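You operate a simulated robot arm through the tools that you are given. There is no shell and no other tool.

You run a simulated robot arm. Do the job below in one go: nothing can be reset, and whatever is moved stays where it is left.

## Task
Couple the packer's black hose to the air unit and set 6 bar.
Fine: press the tab once to free the stopper and park it in the grey holder; open the blue valve once the hose is locked on; set the pressure last.
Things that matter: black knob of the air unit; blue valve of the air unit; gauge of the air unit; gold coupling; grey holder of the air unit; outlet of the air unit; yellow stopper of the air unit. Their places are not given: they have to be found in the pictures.

It is judged by the outcome, as a careful person would: the job done as asked, and still so three seconds after it is handed in. It fails if anything else is knocked over, pushed out of place, dropped, spilled or broken. Lids that push on must go on centred and level and be pressed home; caps that screw on are set level and turned clockwise until they are tight.

## Robot
A 7-joint arm with a two-finger gripper, fixed in place. Base frame: the origin is on the floor under the middle of its stand, x ahead of it, y to its left, z up. Units: mm, degrees, N and s.
With the tool pointing down near the work surface it reaches from about 320 to 760 mm from the base axis. Its first joint turns from -166.0 to 166.0 degrees. Payload 1.71 kg.
The tool frame sits at the grasp point between the pads (the TCP): z along the fingers, y along the line on which they close. The tips reach 20 mm beyond it. The gripper opens to 96 mm; its body begins 113 mm behind the TCP.
Orientation is that of the tool frame in the base frame, as a unit quaternion [w, x, y, z]. With the fingers straight down and closing along the base's y, the tool's x points along the base's -x, its y along +y and its z along -z.

## Interface
- The arm moves only by the tool arm_command. Its argument "moves" is a list of rows, each an object of numbers (a shift or turn left out is 0, a gripper value left out holds the last): "claw": the opening, from 0 (shut) to 1 (fully open); "dx", "dy", "dz": the shift along the base's x, y, z in mm; "rx", "ry", "rz": the turn, a rotation vector about the base's x, y, z in degrees. In form: [{"claw": .., "dx": .., "dy": .., "dz": .., "rx": .., "ry": .., "rz": ..}, ...]. A call has 1 to 20 rows; each row is the pose to reach, as a shift and turn from the pose commanded when the call began. A row lasts 0.2 s, in which the tool goes at most 50 mm and 8.6 degrees; a call with a longer step from one row to the next is refused whole, and so is a gripper value outside its range. Where a pose cannot be reached the arm comes as near as it can. A force on the tool above 40 N (or 10 N above the force at the start of the call, whichever is more), or a blocked arm, ends the call early, and 0.2 s more pass. Each finger travels about 153 mm/s and halts on what it meets, pressing with about 33 N; the grip force reading is that of the motor and also rises with nothing between the fingers. The clock runs only during rows and for 0.2 s after the last one: add rows that repeat a pose to give the fingers time. It gives the time, the measured TCP pose, the force on the tool (base axes), the opening and the grip force at its end, in the units of the frame above (readings bear some noise), with the torque about the TCP (base axes, N m) and any sound that the robot's microphone picked up, and new pictures: "pictures" is both (left out), scene, wrist or none.
- Cameras (640 x 400 px; columns grow to the right, rows downward): "scene" is fixed at [50.6, 649.9, 1673.6]; the picture's right is [-0.46, -0.89, 0.00], its down [-0.75, 0.39, -0.54] and it looks along [0.48, -0.25, -0.84] (base axes); focal length 268 px, centre (320, 200). "wrist" rides on the gripper at [66, 14, -145] in the tool frame; the picture's right is [-0.21, 0.98, 0.00], its down [-0.88, -0.18, -0.44] and it looks along [-0.43, -0.09, 0.90] (tool axes); focal length 275 px, centre (320, 200).
- slide_trunk(by): moves the trunk up (or, below 0, down) by that many mm; the arm rides with it, the base frame stays. It gives what a move gives, with no picture.
- point_at(camera, pixels): for up to 12 pixels [column, row] of the newest picture of that camera ("zoom" is the newest enlarged one), the place [x, y, z] in the base frame of the surface seen there, good to about 2 mm. No time passes.
- inspect(camera, box): a new picture of the part [left, top, right, bottom] of that camera's present view, enlarged. No time passes.
- finish_job(): hands the job in; it is judged then, once.

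Open the gripper and draw the arm clear of the work before you hand the job in, unless the task says otherwise.

The tools are called after "Request:" as a command line: name --argument value ..., lists and objects as JSON in quotes. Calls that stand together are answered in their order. arm_command: Moves the arm, as the interface text tells. Its arguments: {"type":"object","properties":{"moves":{"type":"array","items":{"type":"object","properties":{"claw":{"type":"number"},"dx":{"type":"number"},"dy":{"type":"number"},"dz":{"type":"number"},"rx":{"type":"number"},"ry":{"type":"number"},"rz":{"type":"number"}}}},"pictures":{"type":"string","enum":["both","scene","wrist","none"]}},"required":["moves"]} The other tools are called the same way: slide_trunk (by) moves the trunk up or down; point_at (camera, pixels) gives the place of the surface under pixels of a picture; inspect (camera, box) takes an enlarged picture of a part of a camera's view; finish_job () hands the job in.

At the start:

```text
time_s: 0.0
position: [179.4, 406.2, 1435.9]
tcp_rot: [0.0, 0.0, 1.0, 0.0]
contact_force: [0.3, 0.6, -0.8]
moment: [0.03, 0.0, -0.02]
opening: 95.9
gripper_force: 0.1
trunk travel left (down, up): [-300.0, 86.0]
```

scene: 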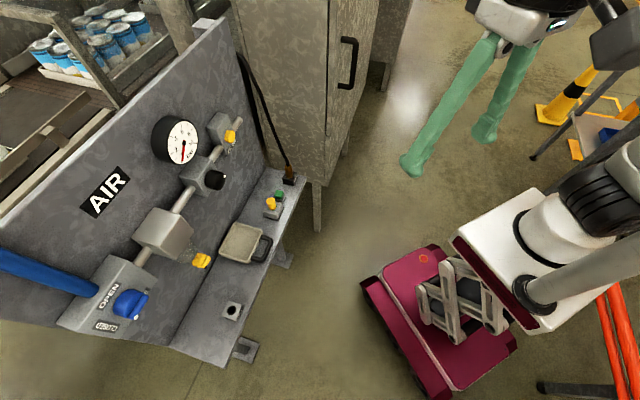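
wrist: 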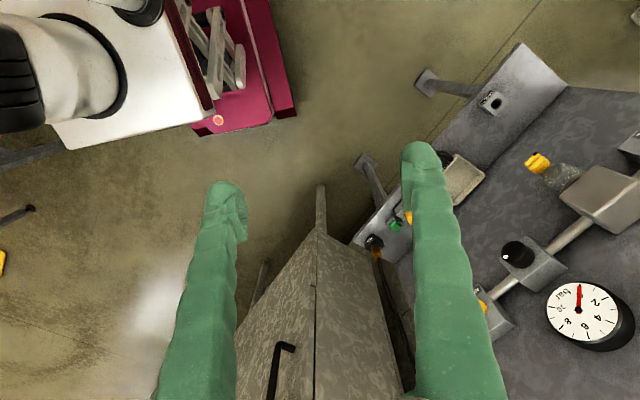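

The scene picture shows a panel "AIR" with a blue valve at about (130,303), gauge at (180,140), black knob at (213,180), yellow parts at (201,260), (230,137), (271,204), and a hose end on the shelf at (290,175). I enlarge these regions first.

Request:
inspect --camera "scene" --box '[140, 100, 320, 220]'

Request:
inspect --camera "scene" --box '[60, 220, 280, 360]'

Request:
inspect --camera "wrist" --box '[340, 80, 640, 360]'

```text
3.33 times, centred on (230, 160) of scene
```

zoom: 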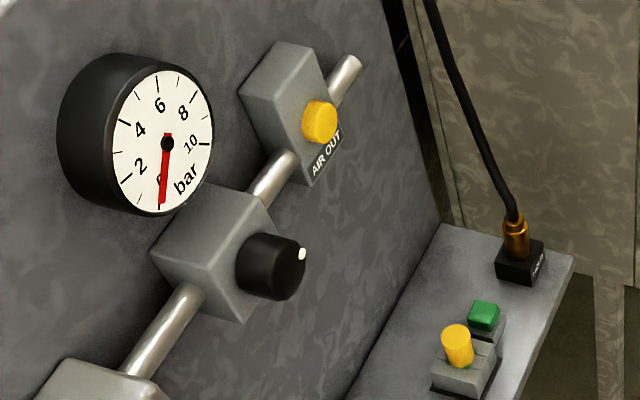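

```text
2.86 times, centred on (170, 290) of scene
```

zoom: 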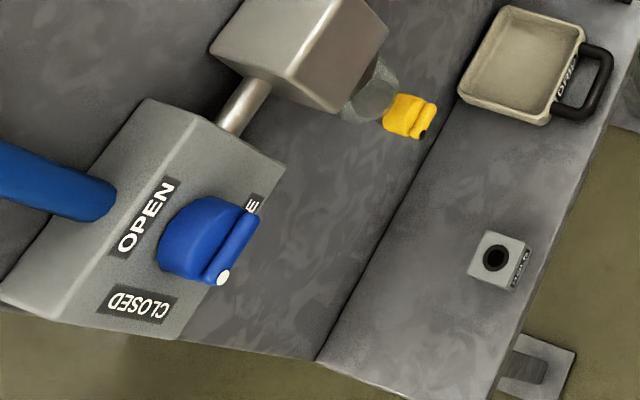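

```text
1.43 times, centred on (490, 220) of wrist
```

zoom: 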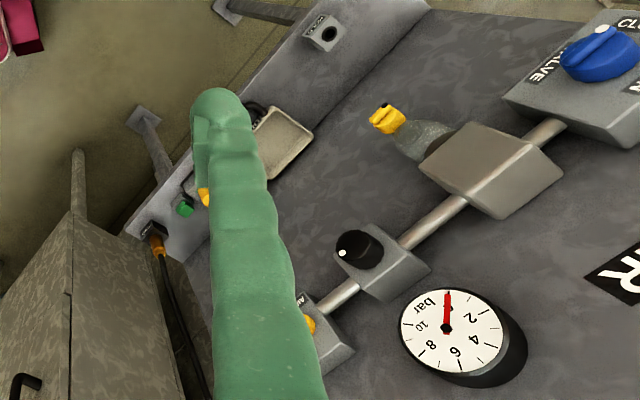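

I ask for positions of the main features in the scene picture.

Request:
point_at --camera "scene" --pixels '[[180, 140], [216, 181], [231, 137], [269, 205], [279, 195], [289, 170], [290, 180], [233, 310], [201, 261], [130, 303], [242, 243], [264, 248]]'

Request:
point_at --camera "scene" --pixels '[[90, 160], [220, 250], [60, 300], [180, 345], [220, 360], [300, 190], [255, 180], [220, 40], [220, 120], [150, 230], [100, 290], [340, 60]]'

Request:
inspect --camera "scene" --box '[240, 150, 320, 220]'

Request:
inspect --camera "scene" --box '[200, 285, 270, 330]'

Request:
inspect --camera "scene" --box '[190, 90, 270, 160]'

```text
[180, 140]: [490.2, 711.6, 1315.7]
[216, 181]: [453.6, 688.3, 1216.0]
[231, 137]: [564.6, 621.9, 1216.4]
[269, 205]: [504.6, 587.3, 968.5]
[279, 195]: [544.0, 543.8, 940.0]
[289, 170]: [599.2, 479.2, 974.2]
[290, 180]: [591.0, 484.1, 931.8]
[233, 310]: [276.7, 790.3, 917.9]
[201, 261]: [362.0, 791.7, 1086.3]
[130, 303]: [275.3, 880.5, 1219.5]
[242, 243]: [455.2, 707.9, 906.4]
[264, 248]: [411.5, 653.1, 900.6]
```

```text
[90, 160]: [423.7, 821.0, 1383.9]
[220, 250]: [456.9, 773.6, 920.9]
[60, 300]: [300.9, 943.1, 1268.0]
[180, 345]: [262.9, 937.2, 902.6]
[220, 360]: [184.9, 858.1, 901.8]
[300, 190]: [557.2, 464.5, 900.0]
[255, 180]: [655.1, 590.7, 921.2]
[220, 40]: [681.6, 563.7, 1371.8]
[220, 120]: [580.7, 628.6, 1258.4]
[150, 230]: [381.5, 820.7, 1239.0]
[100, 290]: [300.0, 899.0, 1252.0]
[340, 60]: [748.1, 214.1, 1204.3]
```

```text
5.71 times, centred on (280, 185) of scene
```

zoom: 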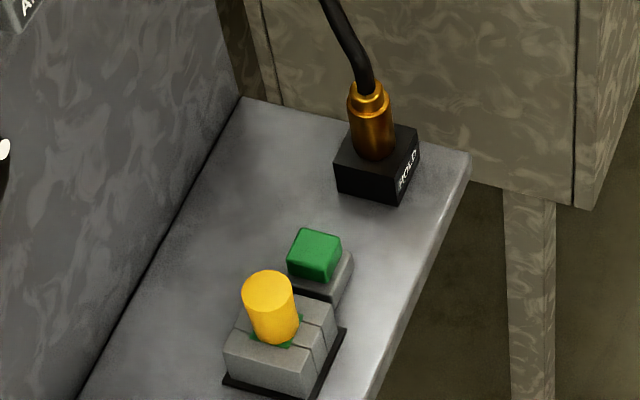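

```text
8.89 times, centred on (235, 308) of scene
```

zoom: 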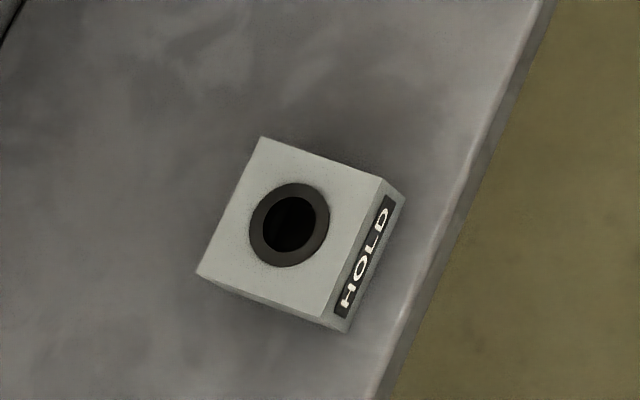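

```text
5.71 times, centred on (230, 125) of scene
```

zoom: 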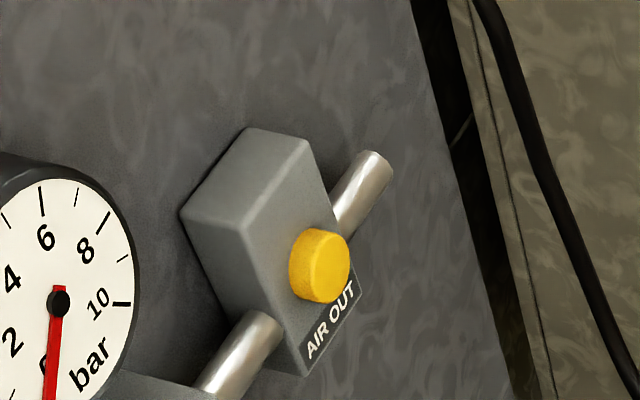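

The panel runs at 45°: its face looks along (-0.7,-0.7,0), and the shelf is near z=900. I turn the tool 45° about z, so the wrist camera looks at the panel, and move a little closer for a better look at the shelf items around (270,205) and (290,178).

Request:
arm_command --moves '[{"rz": 8, "dx": 15, "dy": 0, "dz": -10}, {"rz": 16, "dx": 30, "dz": -20}, {"rz": 24, "dx": 50, "dz": -40}, {"rz": 32, "dx": 70, "dz": -60}, {"rz": 40, "dx": 90, "dz": -80}, {"rz": 45, "dx": 110, "dz": -100}]'

```text
time_s: 1.4
position: [270.6, 406.3, 1336.5]
tcp_rot: [0.007, -0.384, 0.923, 0.004]
contact_force: [1.2, -0.5, -0.1]
moment: [0.02, 0.03, 0.01]
opening: 96.1
gripper_force: 0.1
trunk travel left (down, up): [-300.0, 86.0]
```

scene: 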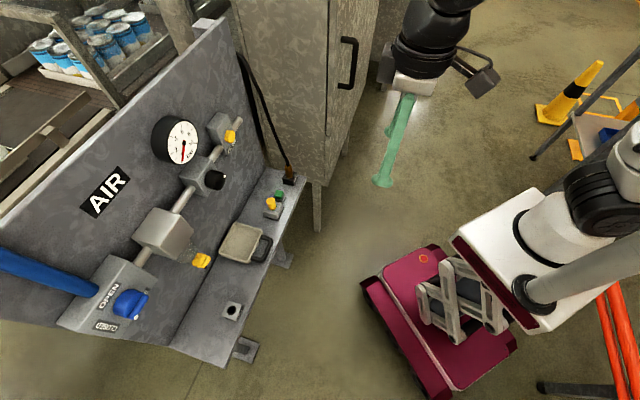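
wrist: 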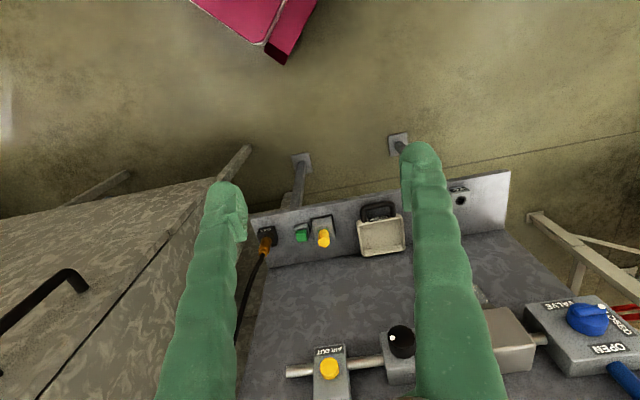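

The wrist view now shows the shelf with coupling (265,240), green tab (302,235), yellow stopper (323,238), and the AIR OUT block (328,368). I enlarge those regions.

Request:
inspect --camera "wrist" --box '[240, 180, 420, 290]'

Request:
inspect --camera "wrist" --box '[270, 310, 420, 400]'

Request:
inspect --camera "wrist" --box '[480, 270, 640, 400]'

Request:
inspect --camera "wrist" --box '[430, 170, 530, 240]'

```text
3.56 times, centred on (330, 235) of wrist
```

zoom: 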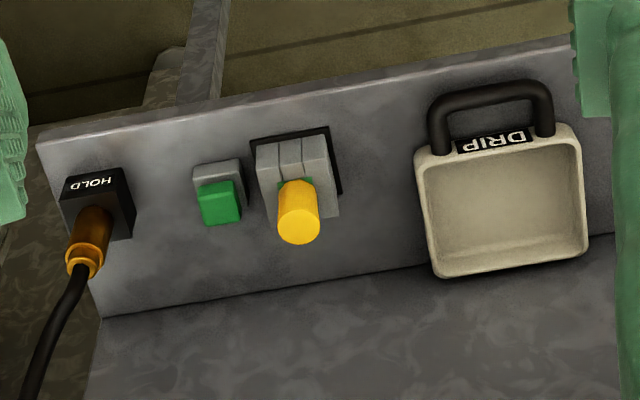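

```text
4.27 times, centred on (345, 355) of wrist
```

zoom: 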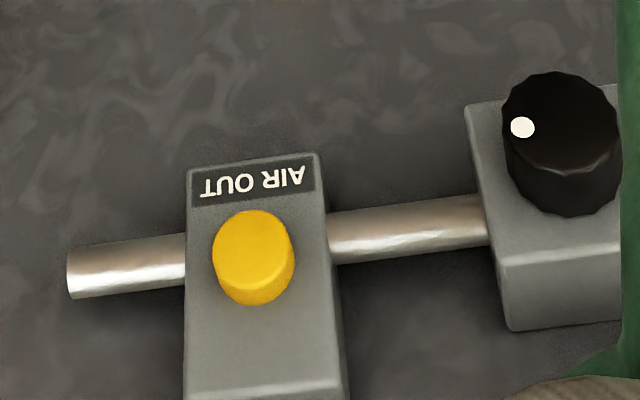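

```text
3.08 times, centred on (560, 335) of wrist
```

zoom: 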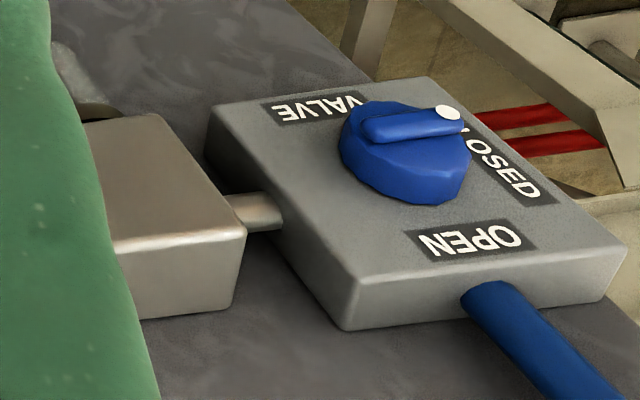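

```text
5.71 times, centred on (480, 205) of wrist
```

zoom: 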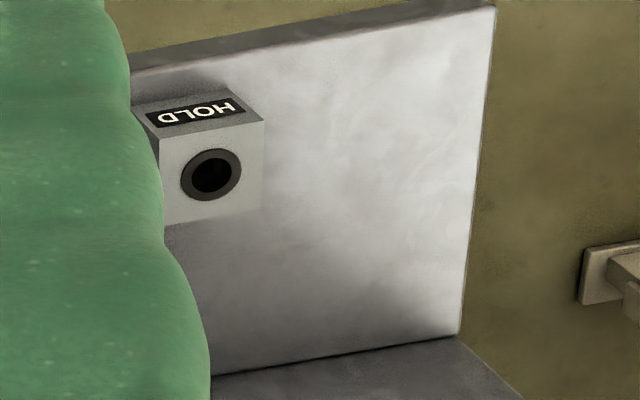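

I tilt the tool forward by 40° about the panel-parallel axis so that the camera looks at the panel more squarely, to see whether the AIR OUT block has a tab or not.

Request:
arm_command --moves '[{"rx": 5.6, "ry": -5.6}, {"rx": 11.2, "ry": -11.2, "dz": -20}, {"rx": 16.8, "ry": -16.8, "dz": -40}, {"rx": 22.4, "ry": -22.4, "dz": -60}, {"rx": 28, "ry": -28, "dz": -80}, {"rx": 28, "ry": -28, "dz": -80}]'

```text
time_s: 2.8
position: [270.1, 404.2, 1258.4]
tcp_rot: [0.32, -0.359, 0.867, 0.133]
contact_force: [-0.3, 0.0, 0.5]
moment: [-0.01, -0.01, -0.01]
opening: 96.2
gripper_force: 0.1
trunk travel left (down, up): [-300.0, 86.0]
```

scene: 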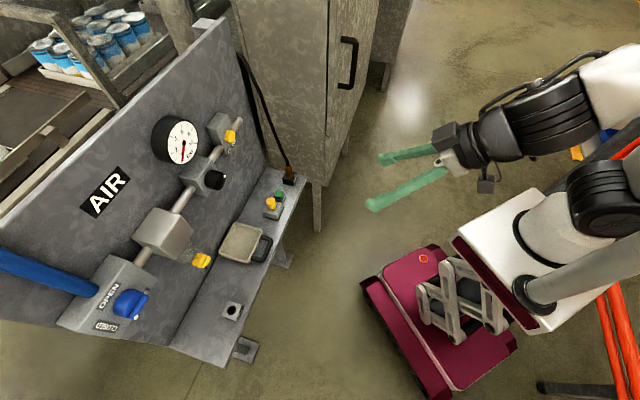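
wrist: 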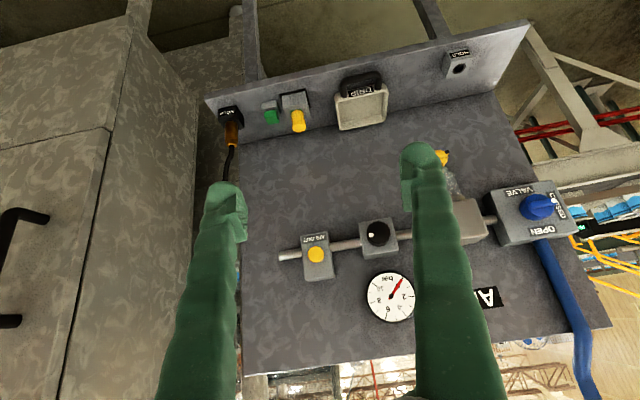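

The gauge needle in this view appears near (398,290), and the knob at (378,233). I enlarge the AIR OUT block, the shelf socket and the gauge.

Request:
inspect --camera "wrist" --box '[280, 210, 420, 330]'

Request:
inspect --camera "wrist" --box '[205, 75, 325, 155]'

Request:
inspect --camera "wrist" --box '[470, 160, 600, 260]'

Request:
point_at --camera "wrist" --pixels '[[316, 255], [378, 233], [536, 207], [297, 122], [269, 116], [231, 133], [228, 112], [460, 69], [291, 98], [390, 293]]'

```text
3.33 times, centred on (350, 270) of wrist
```

zoom: 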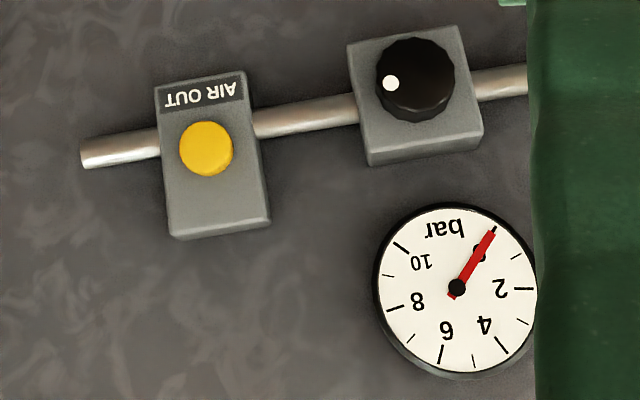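

```text
5.00 times, centred on (265, 115) of wrist
```

zoom: 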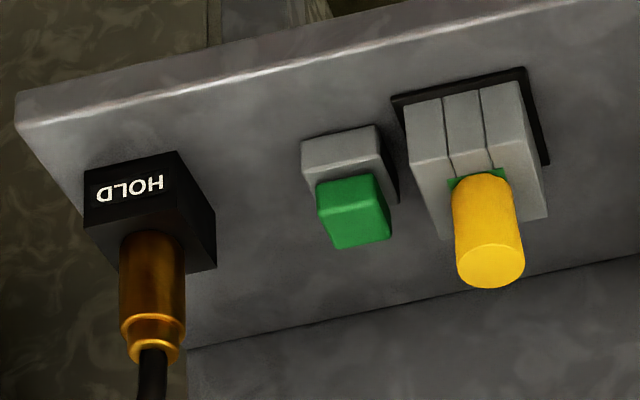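

```text
4.00 times, centred on (535, 210) of wrist
```

zoom: 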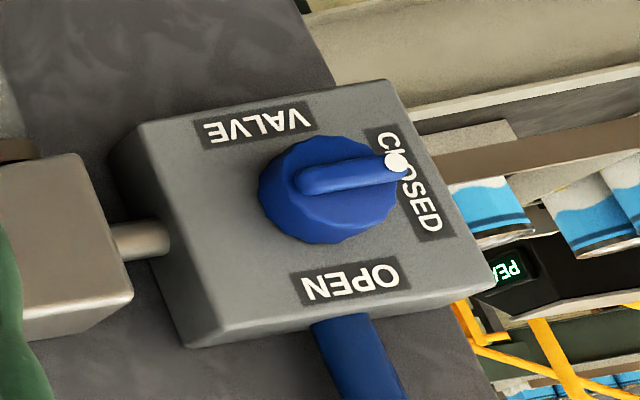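

```text
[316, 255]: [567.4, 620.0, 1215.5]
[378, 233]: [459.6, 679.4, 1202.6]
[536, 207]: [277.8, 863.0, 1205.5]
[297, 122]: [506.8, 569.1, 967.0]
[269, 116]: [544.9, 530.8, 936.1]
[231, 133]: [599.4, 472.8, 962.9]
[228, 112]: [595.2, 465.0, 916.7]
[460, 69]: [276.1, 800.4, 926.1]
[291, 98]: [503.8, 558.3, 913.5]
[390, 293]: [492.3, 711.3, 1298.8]
```

The AIR OUT block carries just a plain yellow disc with no tab, while the split block on the shelf has a tall yellow stopper with a green insert, next to a matching green tab. I move closer and reduce the tilt, so that I can measure tab, stopper and coupling exactly.

Request:
arm_command --moves '[{"rx": -4, "ry": 4, "dx": 30, "dy": 15, "dz": -20}, {"rx": -8, "ry": 8, "dx": 60, "dy": 30, "dz": -40}, {"rx": -10.6, "ry": 10.6, "dx": 90, "dy": 45, "dz": -60}, {"rx": -10.6, "ry": 10.6, "dx": 120, "dy": 60, "dz": -80}, {"rx": -10.6, "ry": 10.6, "dx": 150, "dy": 75, "dz": -100}, {"rx": -10.6, "ry": 10.6, "dx": 180, "dy": 90, "dz": -120}, {"rx": -10.6, "ry": 10.6, "dx": 180, "dy": 90, "dz": -120}]'

```text
time_s: 4.4
position: [446.5, 495.4, 1139.4]
tcp_rot: [0.203, -0.373, 0.901, 0.086]
contact_force: [-0.4, 0.0, -0.6]
moment: [0.01, -0.04, -0.01]
opening: 96.2
gripper_force: 0.0
trunk travel left (down, up): [-300.0, 86.0]
```

scene: 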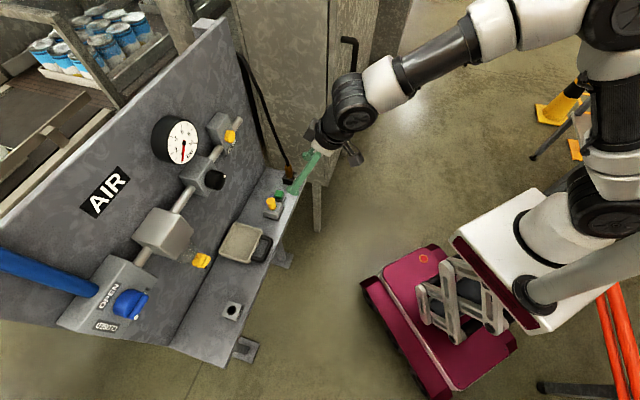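
wrist: 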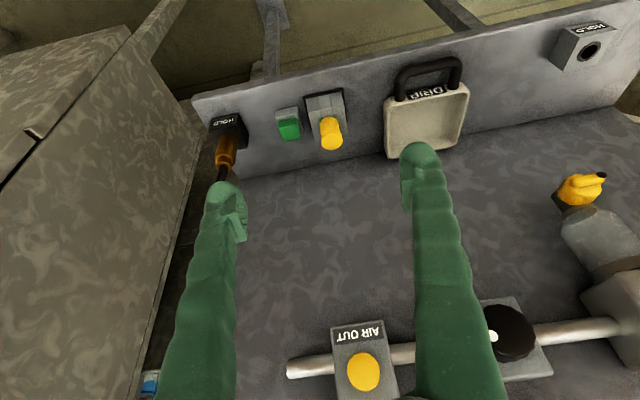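

The shelf items are closer now: coupling (228,150), tab (289,125), stopper (330,133). I enlarge them and take points.

Request:
inspect --camera "wrist" --box '[190, 75, 370, 190]'

Request:
point_at --camera "zoom" --pixels '[[499, 232], [470, 225], [525, 225], [360, 195], [340, 180], [375, 180], [350, 140], [490, 75], [120, 240], [110, 290], [160, 290], [130, 320]]'

Request:
inspect --camera "wrist" --box '[540, 10, 640, 80]'

```text
3.48 times, centred on (280, 132) of wrist
```

zoom: 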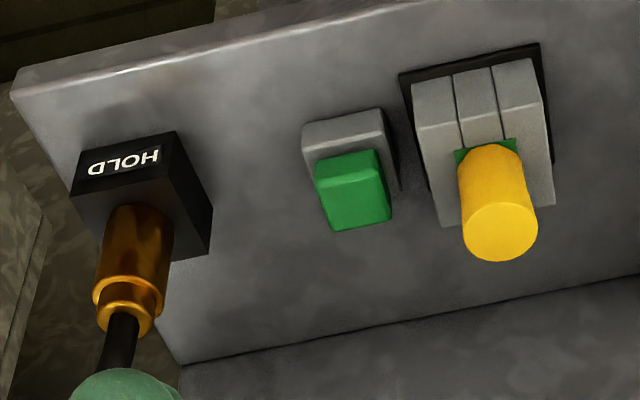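

```text
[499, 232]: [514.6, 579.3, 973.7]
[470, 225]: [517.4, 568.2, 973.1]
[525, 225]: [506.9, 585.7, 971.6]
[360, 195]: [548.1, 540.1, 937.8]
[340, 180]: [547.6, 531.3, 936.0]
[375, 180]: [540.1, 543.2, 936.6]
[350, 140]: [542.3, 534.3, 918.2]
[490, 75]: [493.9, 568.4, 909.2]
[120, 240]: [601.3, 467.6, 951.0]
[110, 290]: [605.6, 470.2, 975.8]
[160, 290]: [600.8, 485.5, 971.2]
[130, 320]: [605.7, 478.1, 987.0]
```

```text
5.71 times, centred on (590, 45) of wrist
```

zoom: 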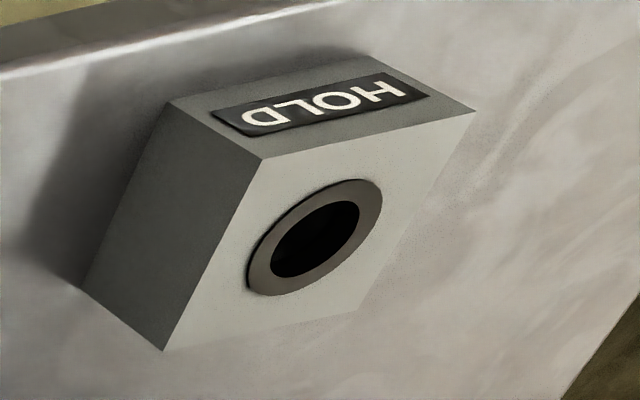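

I measure the grey holder's hole in this zoom.

Request:
point_at --camera "zoom" --pixels '[[315, 238], [250, 275], [381, 195], [355, 205], [275, 275], [262, 158], [163, 350], [475, 110], [220, 250], [420, 150], [255, 255], [340, 300]]'

Request:
inspect --camera "wrist" --box '[270, 80, 360, 160]'

```text
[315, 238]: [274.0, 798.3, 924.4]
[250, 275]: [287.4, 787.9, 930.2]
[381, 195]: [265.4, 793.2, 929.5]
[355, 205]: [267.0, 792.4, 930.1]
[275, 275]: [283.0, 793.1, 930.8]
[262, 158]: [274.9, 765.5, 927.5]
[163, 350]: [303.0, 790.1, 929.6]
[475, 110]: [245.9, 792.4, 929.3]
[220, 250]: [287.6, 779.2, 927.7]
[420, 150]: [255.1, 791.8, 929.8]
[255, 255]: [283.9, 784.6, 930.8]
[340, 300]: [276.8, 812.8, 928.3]
```

```text
5.00 times, centred on (315, 120) of wrist
```

zoom: 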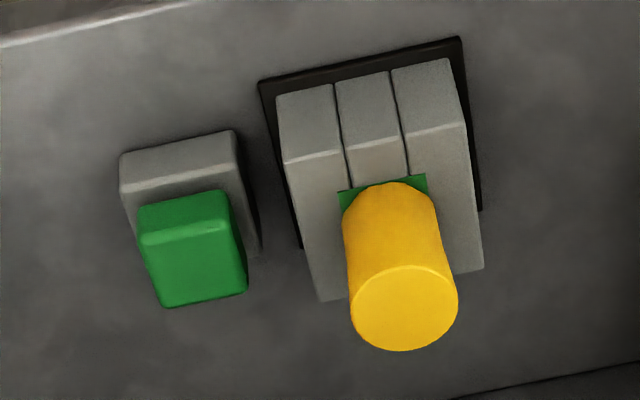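

I take points on the split block's top, the green insert and the tab in this zoom.

Request:
point_at --camera "zoom" --pixels '[[310, 230], [290, 165], [464, 130], [480, 260], [330, 290], [344, 198], [420, 185], [405, 310], [200, 270], [150, 240], [235, 235], [405, 350]]'

Request:
point_at --camera "zoom" --pixels '[[405, 265], [353, 310], [457, 300], [170, 305], [245, 290], [145, 225], [225, 220], [390, 220], [180, 160], [205, 140]]'

```text
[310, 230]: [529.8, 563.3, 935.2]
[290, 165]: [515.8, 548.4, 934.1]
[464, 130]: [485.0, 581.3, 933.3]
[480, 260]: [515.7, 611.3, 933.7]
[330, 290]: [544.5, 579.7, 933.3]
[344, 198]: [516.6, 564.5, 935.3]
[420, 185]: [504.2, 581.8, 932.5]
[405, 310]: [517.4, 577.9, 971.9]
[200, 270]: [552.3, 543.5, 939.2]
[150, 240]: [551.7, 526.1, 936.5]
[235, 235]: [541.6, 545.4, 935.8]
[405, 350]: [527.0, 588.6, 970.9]
```

```text
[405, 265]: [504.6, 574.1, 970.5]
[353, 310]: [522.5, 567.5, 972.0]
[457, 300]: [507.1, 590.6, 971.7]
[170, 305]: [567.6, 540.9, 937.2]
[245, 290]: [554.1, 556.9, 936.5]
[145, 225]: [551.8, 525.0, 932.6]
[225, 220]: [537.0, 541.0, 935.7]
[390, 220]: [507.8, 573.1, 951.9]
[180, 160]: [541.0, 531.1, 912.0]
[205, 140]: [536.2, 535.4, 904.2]
```

Measured: block top z≈934 centred near (515,580), stopper top z≈971 with ~27 mm diameter, tab top centre ≈(552.6,541,937), holder top centre ≈(274.5,791.5,930). I check the hose's path before approaching.

Request:
point_at --camera "scene" --pixels '[[287, 160], [283, 150], [276, 130], [268, 108], [260, 90], [252, 75], [243, 58], [290, 155]]'

Request:
inspect --camera "scene" --box '[220, 30, 380, 220]'

```text
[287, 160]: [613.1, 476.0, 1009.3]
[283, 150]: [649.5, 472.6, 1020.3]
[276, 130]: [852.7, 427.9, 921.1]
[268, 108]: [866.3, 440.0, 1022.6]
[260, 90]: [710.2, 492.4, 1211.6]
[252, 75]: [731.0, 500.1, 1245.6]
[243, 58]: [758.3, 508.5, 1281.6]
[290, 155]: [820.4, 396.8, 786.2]
```

```text
2.11 times, centred on (300, 125) of scene
```

zoom: 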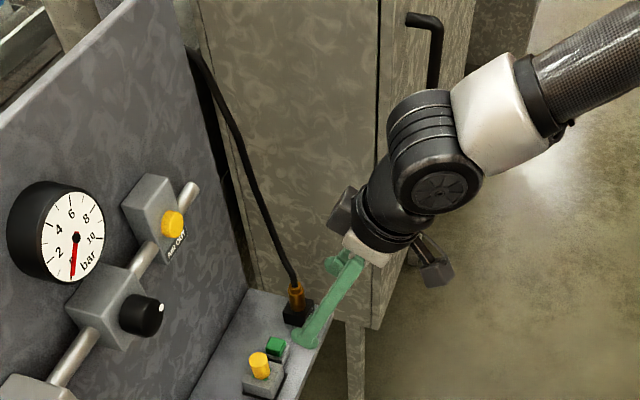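

The hose rises away from my path toward (758,508,1281). I close the fingers and go to 30 mm above the green tab.

Request:
arm_command --moves '[{"claw": 0, "dx": 20, "dy": 8, "dz": -30}, {"claw": 0, "dx": 40, "dy": 16, "dz": -60}, {"claw": 0, "dx": 60, "dy": 24, "dz": -90}, {"claw": 0, "dx": 80, "dy": 32, "dz": -120}, {"claw": 0, "dx": 98, "dy": 38, "dz": -145}, {"claw": 0, "dx": 98, "dy": 38, "dz": -150}, {"claw": 0, "dx": 98, "dy": 38, "dz": -150}]'

```text
time_s: 6.0
position: [547.7, 533.3, 989.1]
tcp_rot: [0.203, -0.373, 0.901, 0.086]
contact_force: [-0.2, 0.1, 0.8]
moment: [-0.02, 0.03, -0.03]
opening: 0.0
gripper_force: 29.4
trunk travel left (down, up): [-300.0, 86.0]
```

scene: 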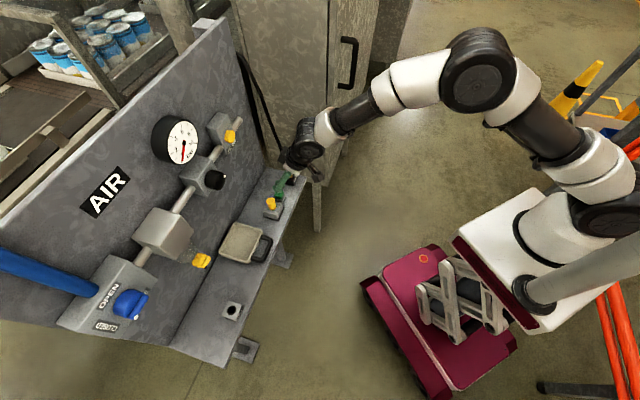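
wrist: 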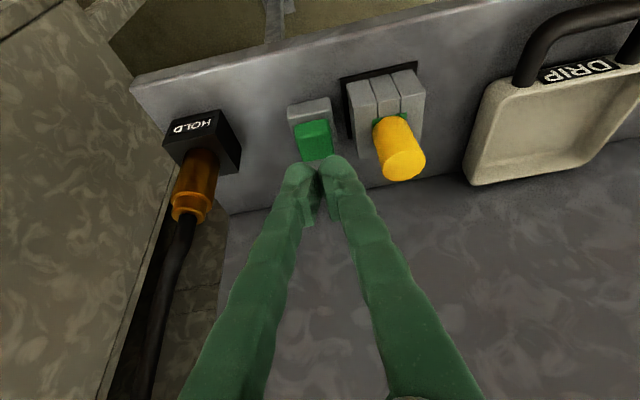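

The closed tips sit just above the tab (tips about (318,168), tab top (315,148)). I press straight down in small steps and watch force and sound.

Request:
arm_command --moves '[{"dx": 2, "dy": 3, "dz": -15}, {"dx": 2, "dy": 3, "dz": -25}, {"dx": 2, "dy": 3, "dz": -29}, {"dx": 2, "dy": 3, "dz": -32}, {"dx": 2, "dy": 3, "dz": -34}, {"dx": 2, "dy": 3, "dz": -36}]'

```text
time_s: 7.4
position: [548.4, 537.4, 953.6]
tcp_rot: [0.204, -0.373, 0.901, 0.087]
contact_force: [-2.1, -1.2, 8.7]
moment: [-0.06, 0.06, 0.0]
opening: 6.1
gripper_force: 29.5
trunk travel left (down, up): [-300.0, 86.0]
heard: click
```

scene: 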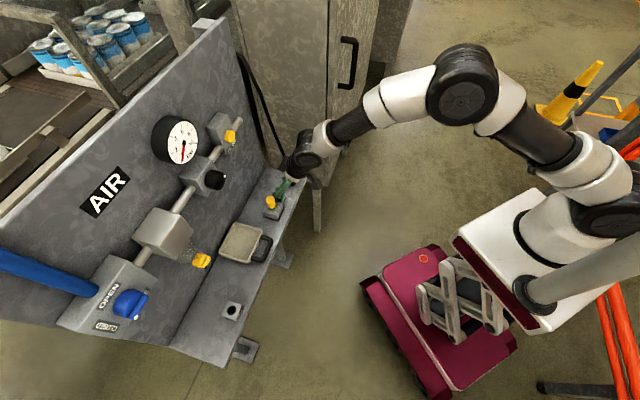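
wrist: 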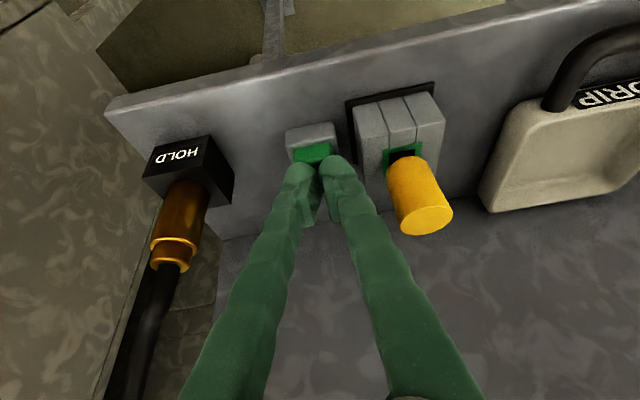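

A click was heard and the stopper has risen slightly, showing its dark bore at (402,155). I lift straight up off the tab, then look.

Request:
arm_command --moves '[{"dz": 10}, {"dz": 30}, {"dz": 60}, {"dz": 100}, {"dz": 100}]'

Request:
inspect --camera "wrist" --box '[200, 60, 440, 230]'

```text
time_s: 8.6
position: [548.6, 537.3, 1052.8]
tcp_rot: [0.203, -0.373, 0.901, 0.086]
contact_force: [0.6, -0.3, -0.4]
moment: [0.02, 0.03, 0.0]
opening: 0.1
gripper_force: 28.8
trunk travel left (down, up): [-300.0, 86.0]
```

scene: 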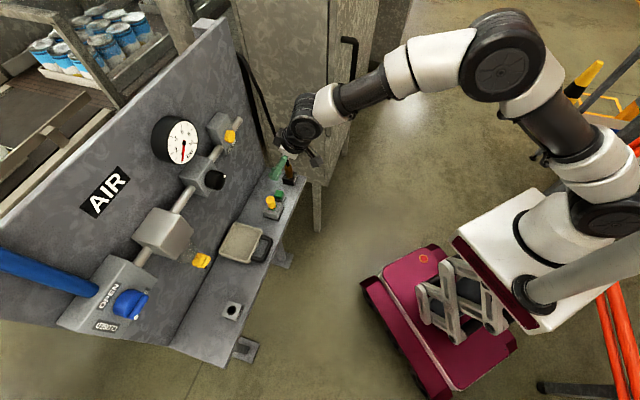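
wrist: 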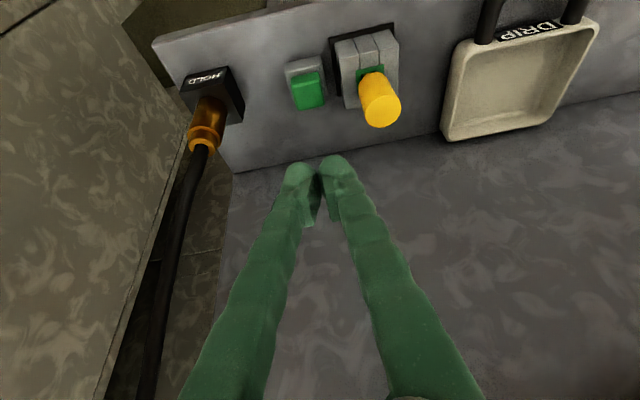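

```text
2.35 times, centred on (320, 145) of wrist
```

zoom: 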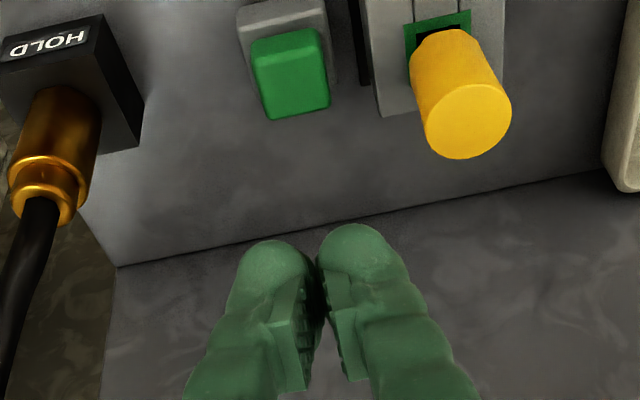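

The stopper has popped up a little. I measure its top now.

Request:
point_at --camera "zoom" --pixels '[[468, 122], [428, 118], [508, 110], [468, 87], [468, 155], [440, 60], [410, 35], [440, 18], [460, 70], [415, 60]]'

Request:
inspect --camera "scene" --box '[245, 180, 305, 220]'

```text
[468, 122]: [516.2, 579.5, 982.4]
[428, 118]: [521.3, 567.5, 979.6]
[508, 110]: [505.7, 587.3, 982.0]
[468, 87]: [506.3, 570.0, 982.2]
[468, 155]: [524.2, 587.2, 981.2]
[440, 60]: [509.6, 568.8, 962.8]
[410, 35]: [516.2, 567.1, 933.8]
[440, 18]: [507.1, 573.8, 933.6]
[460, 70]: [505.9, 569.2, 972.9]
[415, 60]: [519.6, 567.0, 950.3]
```

```text
10.00 times, centred on (275, 200) of scene
```

zoom: 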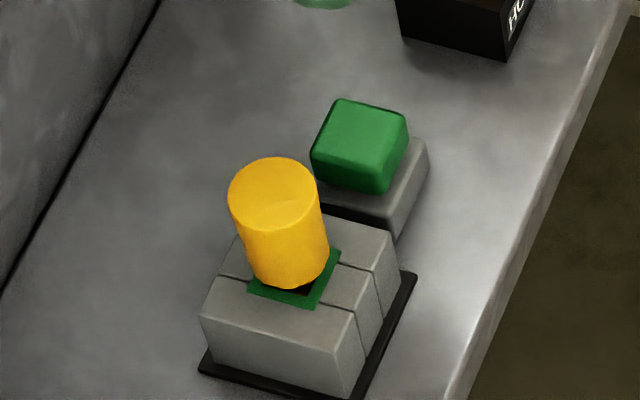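

The stopper's top is now at z≈982, centred near (515,579). I open the fingers part way and move over it, still above.

Request:
arm_command --moves '[{"claw": 0.65}, {"claw": 0.65, "dx": -17, "dy": 21}, {"claw": 0.65, "dx": -33.6, "dy": 41.7}, {"claw": 0.65, "dx": -33.6, "dy": 41.7}, {"claw": 0.65, "dx": -33.6, "dy": 41.7, "dz": -10}, {"claw": 0.65, "dx": -33.6, "dy": 41.7, "dz": -20}, {"claw": 0.65, "dx": -33.6, "dy": 41.7, "dz": -20}]'

```text
time_s: 10.2
position: [515.5, 577.9, 1032.0]
tcp_rot: [0.203, -0.372, 0.901, 0.086]
contact_force: [0.0, 0.7, 0.1]
moment: [0.0, 0.0, 0.04]
opening: 62.6
gripper_force: 0.0
trunk travel left (down, up): [-300.0, 86.0]
```

scene: 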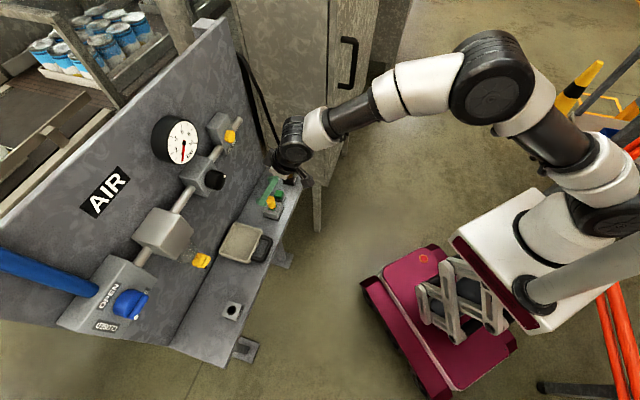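
wrist: 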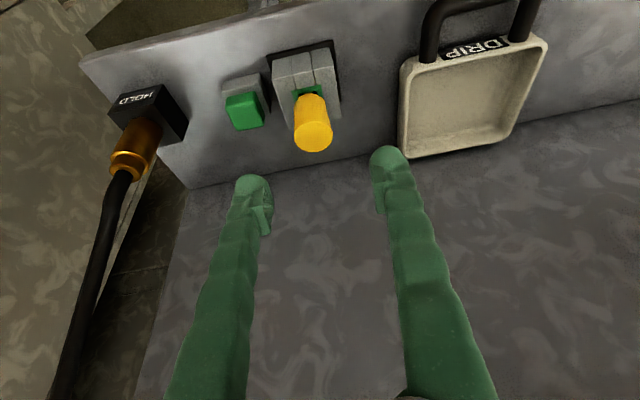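

The stopper lies centrally between the fingers at (313,125). I tilt 8° more for later reach to the holder, descend so the pads are around its upper part (TCP z≈972), and close.

Request:
arm_command --moves '[{"claw": 0.65, "rx": 2.8, "ry": -2.8, "dz": -10}, {"claw": 0.65, "rx": 5.66, "ry": -5.66, "dz": -20}, {"claw": 0.65, "rx": 5.66, "ry": -5.66, "dz": -35}, {"claw": 0.65, "rx": 5.66, "ry": -5.66, "dz": -50}, {"claw": 0.65, "rx": 5.66, "ry": -5.66, "dz": -60, "dy": 1}, {"claw": 0.65, "rx": 5.66, "ry": -5.66, "dz": -60, "dy": 1}]'

```text
time_s: 11.6
position: [514.3, 579.0, 972.0]
tcp_rot: [0.266, -0.366, 0.885, 0.111]
contact_force: [-0.2, -0.2, 0.5]
moment: [-0.02, 0.0, 0.02]
opening: 62.5
gripper_force: 0.1
trunk travel left (down, up): [-300.0, 86.0]
```

scene: 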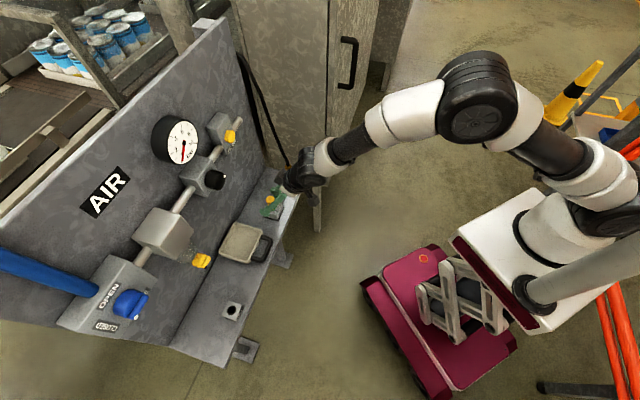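
wrist: 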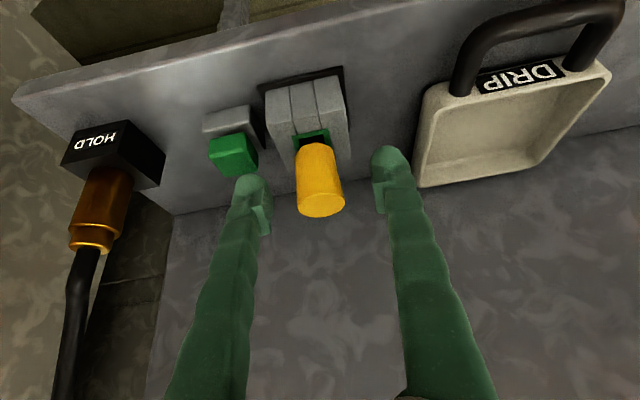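

The stopper stands between the pads at (320,185). I close on it, then check the opening.

Request:
arm_command --moves '[{"claw": 0}, {"claw": 0}, {"claw": 0}]'

```text
time_s: 12.4
position: [514.9, 579.2, 972.1]
tcp_rot: [0.266, -0.367, 0.884, 0.112]
contact_force: [-0.3, 0.8, -0.4]
moment: [0.0, -0.03, -0.02]
opening: 23.9
gripper_force: 33.1
trunk travel left (down, up): [-300.0, 86.0]
```

scene: 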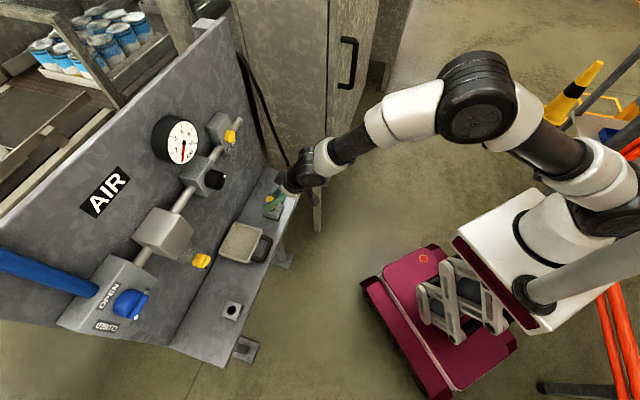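
wrist: 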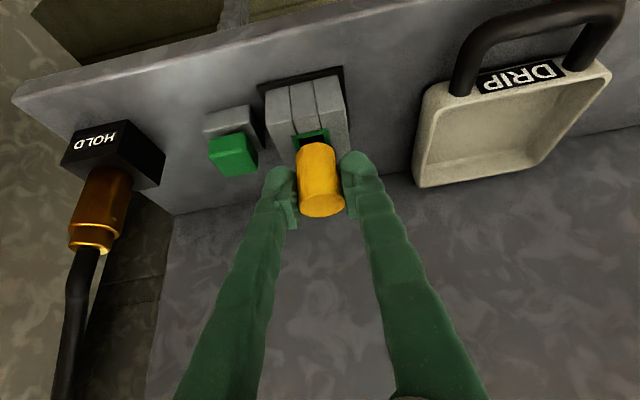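

The stopper is gripped (opening 23.9 mm, grip 33 N). I lift it straight up slowly.

Request:
arm_command --moves '[{"dz": 6}, {"dz": 14}, {"dz": 24}, {"dz": 40}, {"dz": 60}, {"dz": 80}, {"dz": 80}]'

Request:
inspect --camera "wrist" --box '[220, 80, 420, 240]'

Request:
inspect --camera "scene" --box '[230, 130, 330, 220]'

```text
time_s: 14.0
position: [515.4, 580.0, 1052.2]
tcp_rot: [0.265, -0.366, 0.885, 0.111]
contact_force: [-0.1, 0.0, -1.4]
moment: [0.01, 0.04, 0.0]
opening: 23.9
gripper_force: 32.5
trunk travel left (down, up): [-300.0, 86.0]
```

scene: 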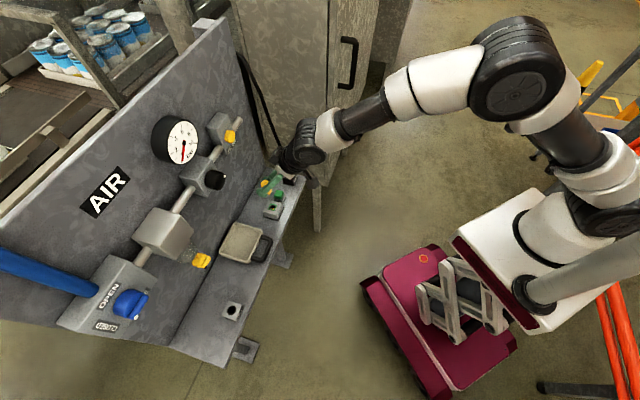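
wrist: 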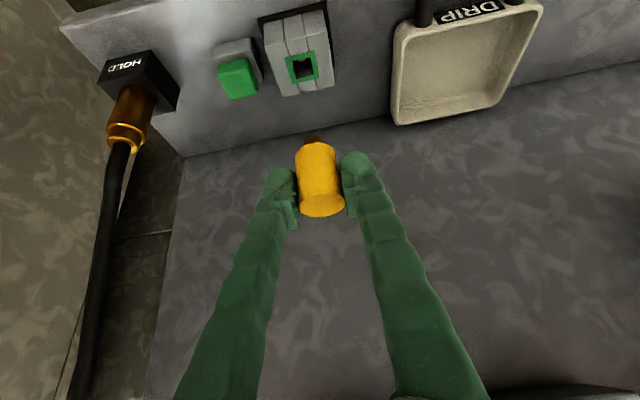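

```text
2.50 times, centred on (320, 160) of wrist
```

zoom: 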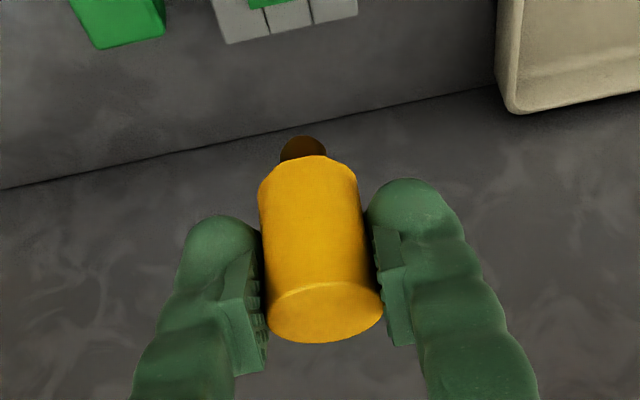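

```text
4.44 times, centred on (280, 175) of scene
```

zoom: 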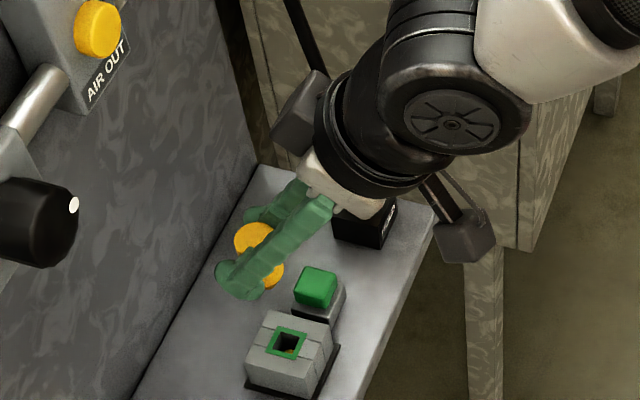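

The stopper is out and hangs upright, its dark shank visible at (314,138); the outlet now shows a hole in a green frame at (302,67). I enlarge the outlet opening and measure it.

Request:
inspect --camera "wrist" --box '[250, 20, 350, 110]'

Request:
point_at --camera "zoom" --pixels '[[250, 240], [420, 210], [270, 370], [435, 345], [345, 290], [240, 220], [430, 190], [260, 390], [450, 360], [300, 260]]'

Request:
inspect --camera "wrist" --box '[280, 115, 360, 180]'

```text
4.44 times, centred on (300, 65) of wrist
```

zoom: 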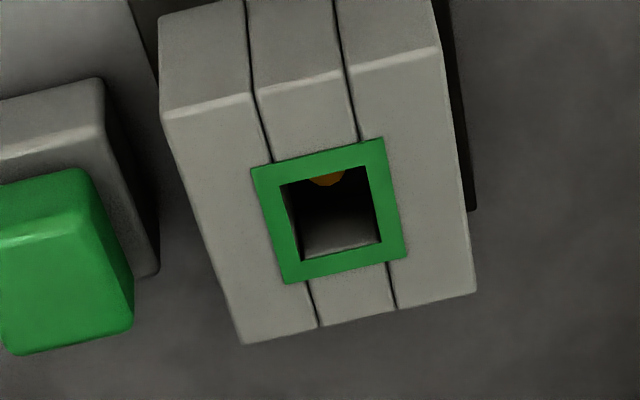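

```text
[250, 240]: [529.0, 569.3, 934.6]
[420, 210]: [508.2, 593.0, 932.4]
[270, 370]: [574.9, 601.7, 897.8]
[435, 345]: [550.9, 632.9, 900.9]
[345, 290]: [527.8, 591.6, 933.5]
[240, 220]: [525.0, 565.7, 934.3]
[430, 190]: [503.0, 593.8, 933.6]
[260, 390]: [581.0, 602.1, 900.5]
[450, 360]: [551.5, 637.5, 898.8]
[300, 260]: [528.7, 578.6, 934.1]
```

```text
6.15 times, centred on (320, 148) of wrist
```

zoom: 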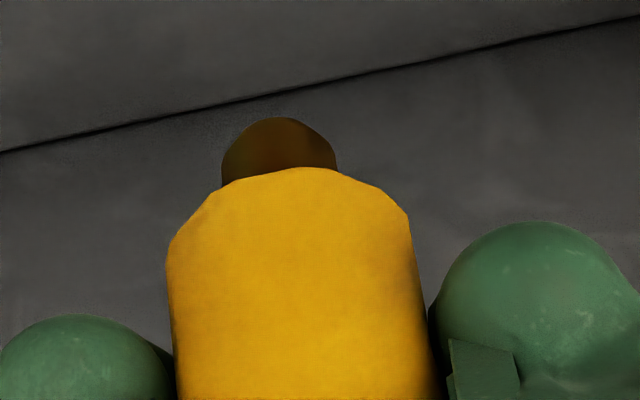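

The outlet hole is centred on its block; the stopper's head bottom is about 28 mm below the TCP. I carry the stopper back from the panel, along it to the left (staying clear of the filter bowl near (362,792,1086)), turning 20° toward the holder.

Request:
arm_command --moves '[{"dx": -13, "dy": -13}, {"dx": -27, "dy": -27}, {"dx": -40, "dy": -40}, {"dx": -66, "dy": -16, "rz": 2}, {"dx": -92, "dy": 8, "rz": 5}, {"dx": -118, "dy": 32, "rz": 8}, {"dx": -144, "dy": 56, "rz": 11}, {"dx": -170, "dy": 80, "rz": 14}, {"dx": -196, "dy": 104, "rz": 17}, {"dx": -222, "dy": 128, "rz": 20}, {"dx": -248, "dy": 152, "rz": 20}, {"dx": -275, "dy": 177, "rz": 20}, {"dx": -275, "dy": 177, "rz": 20}]'

Request:
inspect --camera "scene" --box '[180, 220, 320, 340]'

```text
time_s: 16.8
position: [239.5, 756.1, 1054.3]
tcp_rot: [0.242, -0.514, 0.808, 0.156]
contact_force: [0.5, 0.2, -0.6]
moment: [0.03, 0.04, 0.01]
opening: 23.8
gripper_force: 32.6
trunk travel left (down, up): [-300.0, 86.0]
```

scene: 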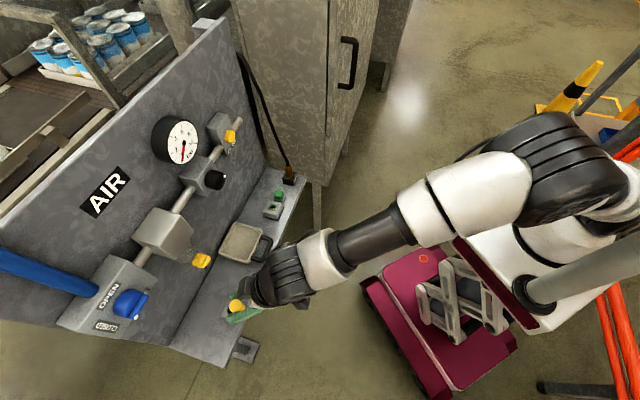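
wrist: 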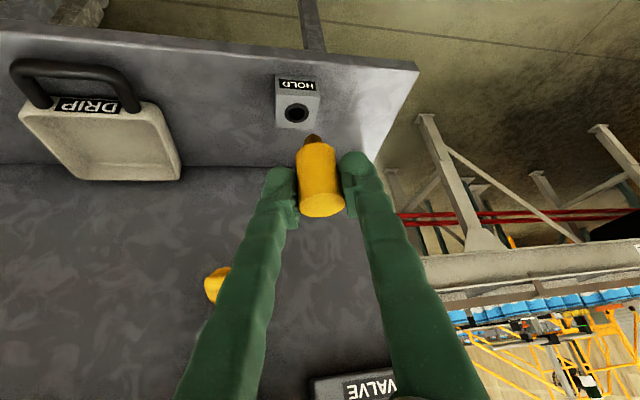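

```text
3.33 times, centred on (250, 280) of scene
```

zoom: 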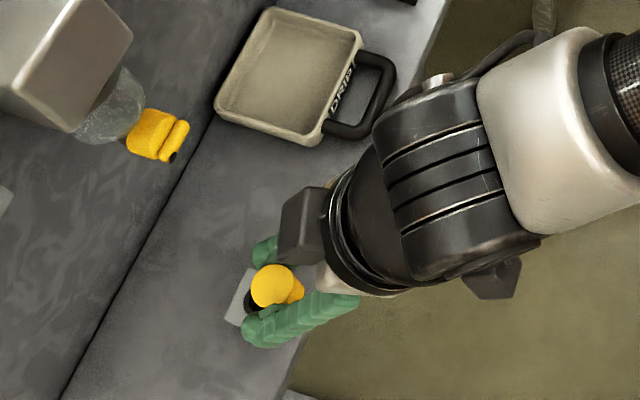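

The stopper is now just before the holder, whose hole shows at (296,113). I enlarge it to refine its centre.

Request:
inspect --camera "wrist" --box '[260, 65, 340, 145]'

Request:
point_at --camera "zoom" --pixels '[[136, 268], [480, 264], [285, 296], [205, 296], [395, 296], [288, 235], [290, 355], [165, 245], [490, 290], [300, 210]]'

```text
5.00 times, centred on (300, 105) of wrist
```

zoom: 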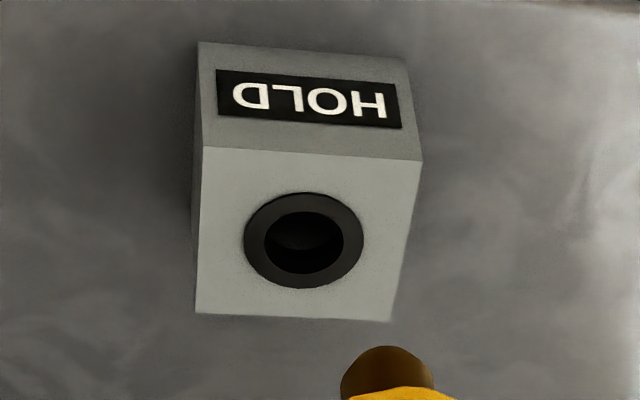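

```text
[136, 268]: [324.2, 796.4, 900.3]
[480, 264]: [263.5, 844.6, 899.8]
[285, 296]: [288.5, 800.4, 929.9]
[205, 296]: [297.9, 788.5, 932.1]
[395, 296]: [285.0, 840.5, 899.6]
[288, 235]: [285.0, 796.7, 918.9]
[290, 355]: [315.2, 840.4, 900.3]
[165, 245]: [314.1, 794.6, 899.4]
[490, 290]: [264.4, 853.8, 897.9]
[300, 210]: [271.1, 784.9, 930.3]
```

I take the rim points of the hole and the top-face corners in this zoom.

Request:
point_at --camera "zoom" --pixels '[[248, 240], [360, 240], [304, 195], [304, 285], [206, 152], [416, 164], [387, 316], [200, 309], [225, 240], [380, 240], [304, 175], [304, 302]]'

```text
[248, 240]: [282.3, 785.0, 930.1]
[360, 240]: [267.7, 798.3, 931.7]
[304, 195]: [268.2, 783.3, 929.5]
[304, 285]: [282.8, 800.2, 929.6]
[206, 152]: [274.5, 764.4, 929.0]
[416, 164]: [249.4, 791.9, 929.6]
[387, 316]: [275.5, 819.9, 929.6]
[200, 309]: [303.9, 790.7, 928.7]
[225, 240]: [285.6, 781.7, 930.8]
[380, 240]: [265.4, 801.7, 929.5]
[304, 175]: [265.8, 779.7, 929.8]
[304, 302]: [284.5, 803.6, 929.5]
```

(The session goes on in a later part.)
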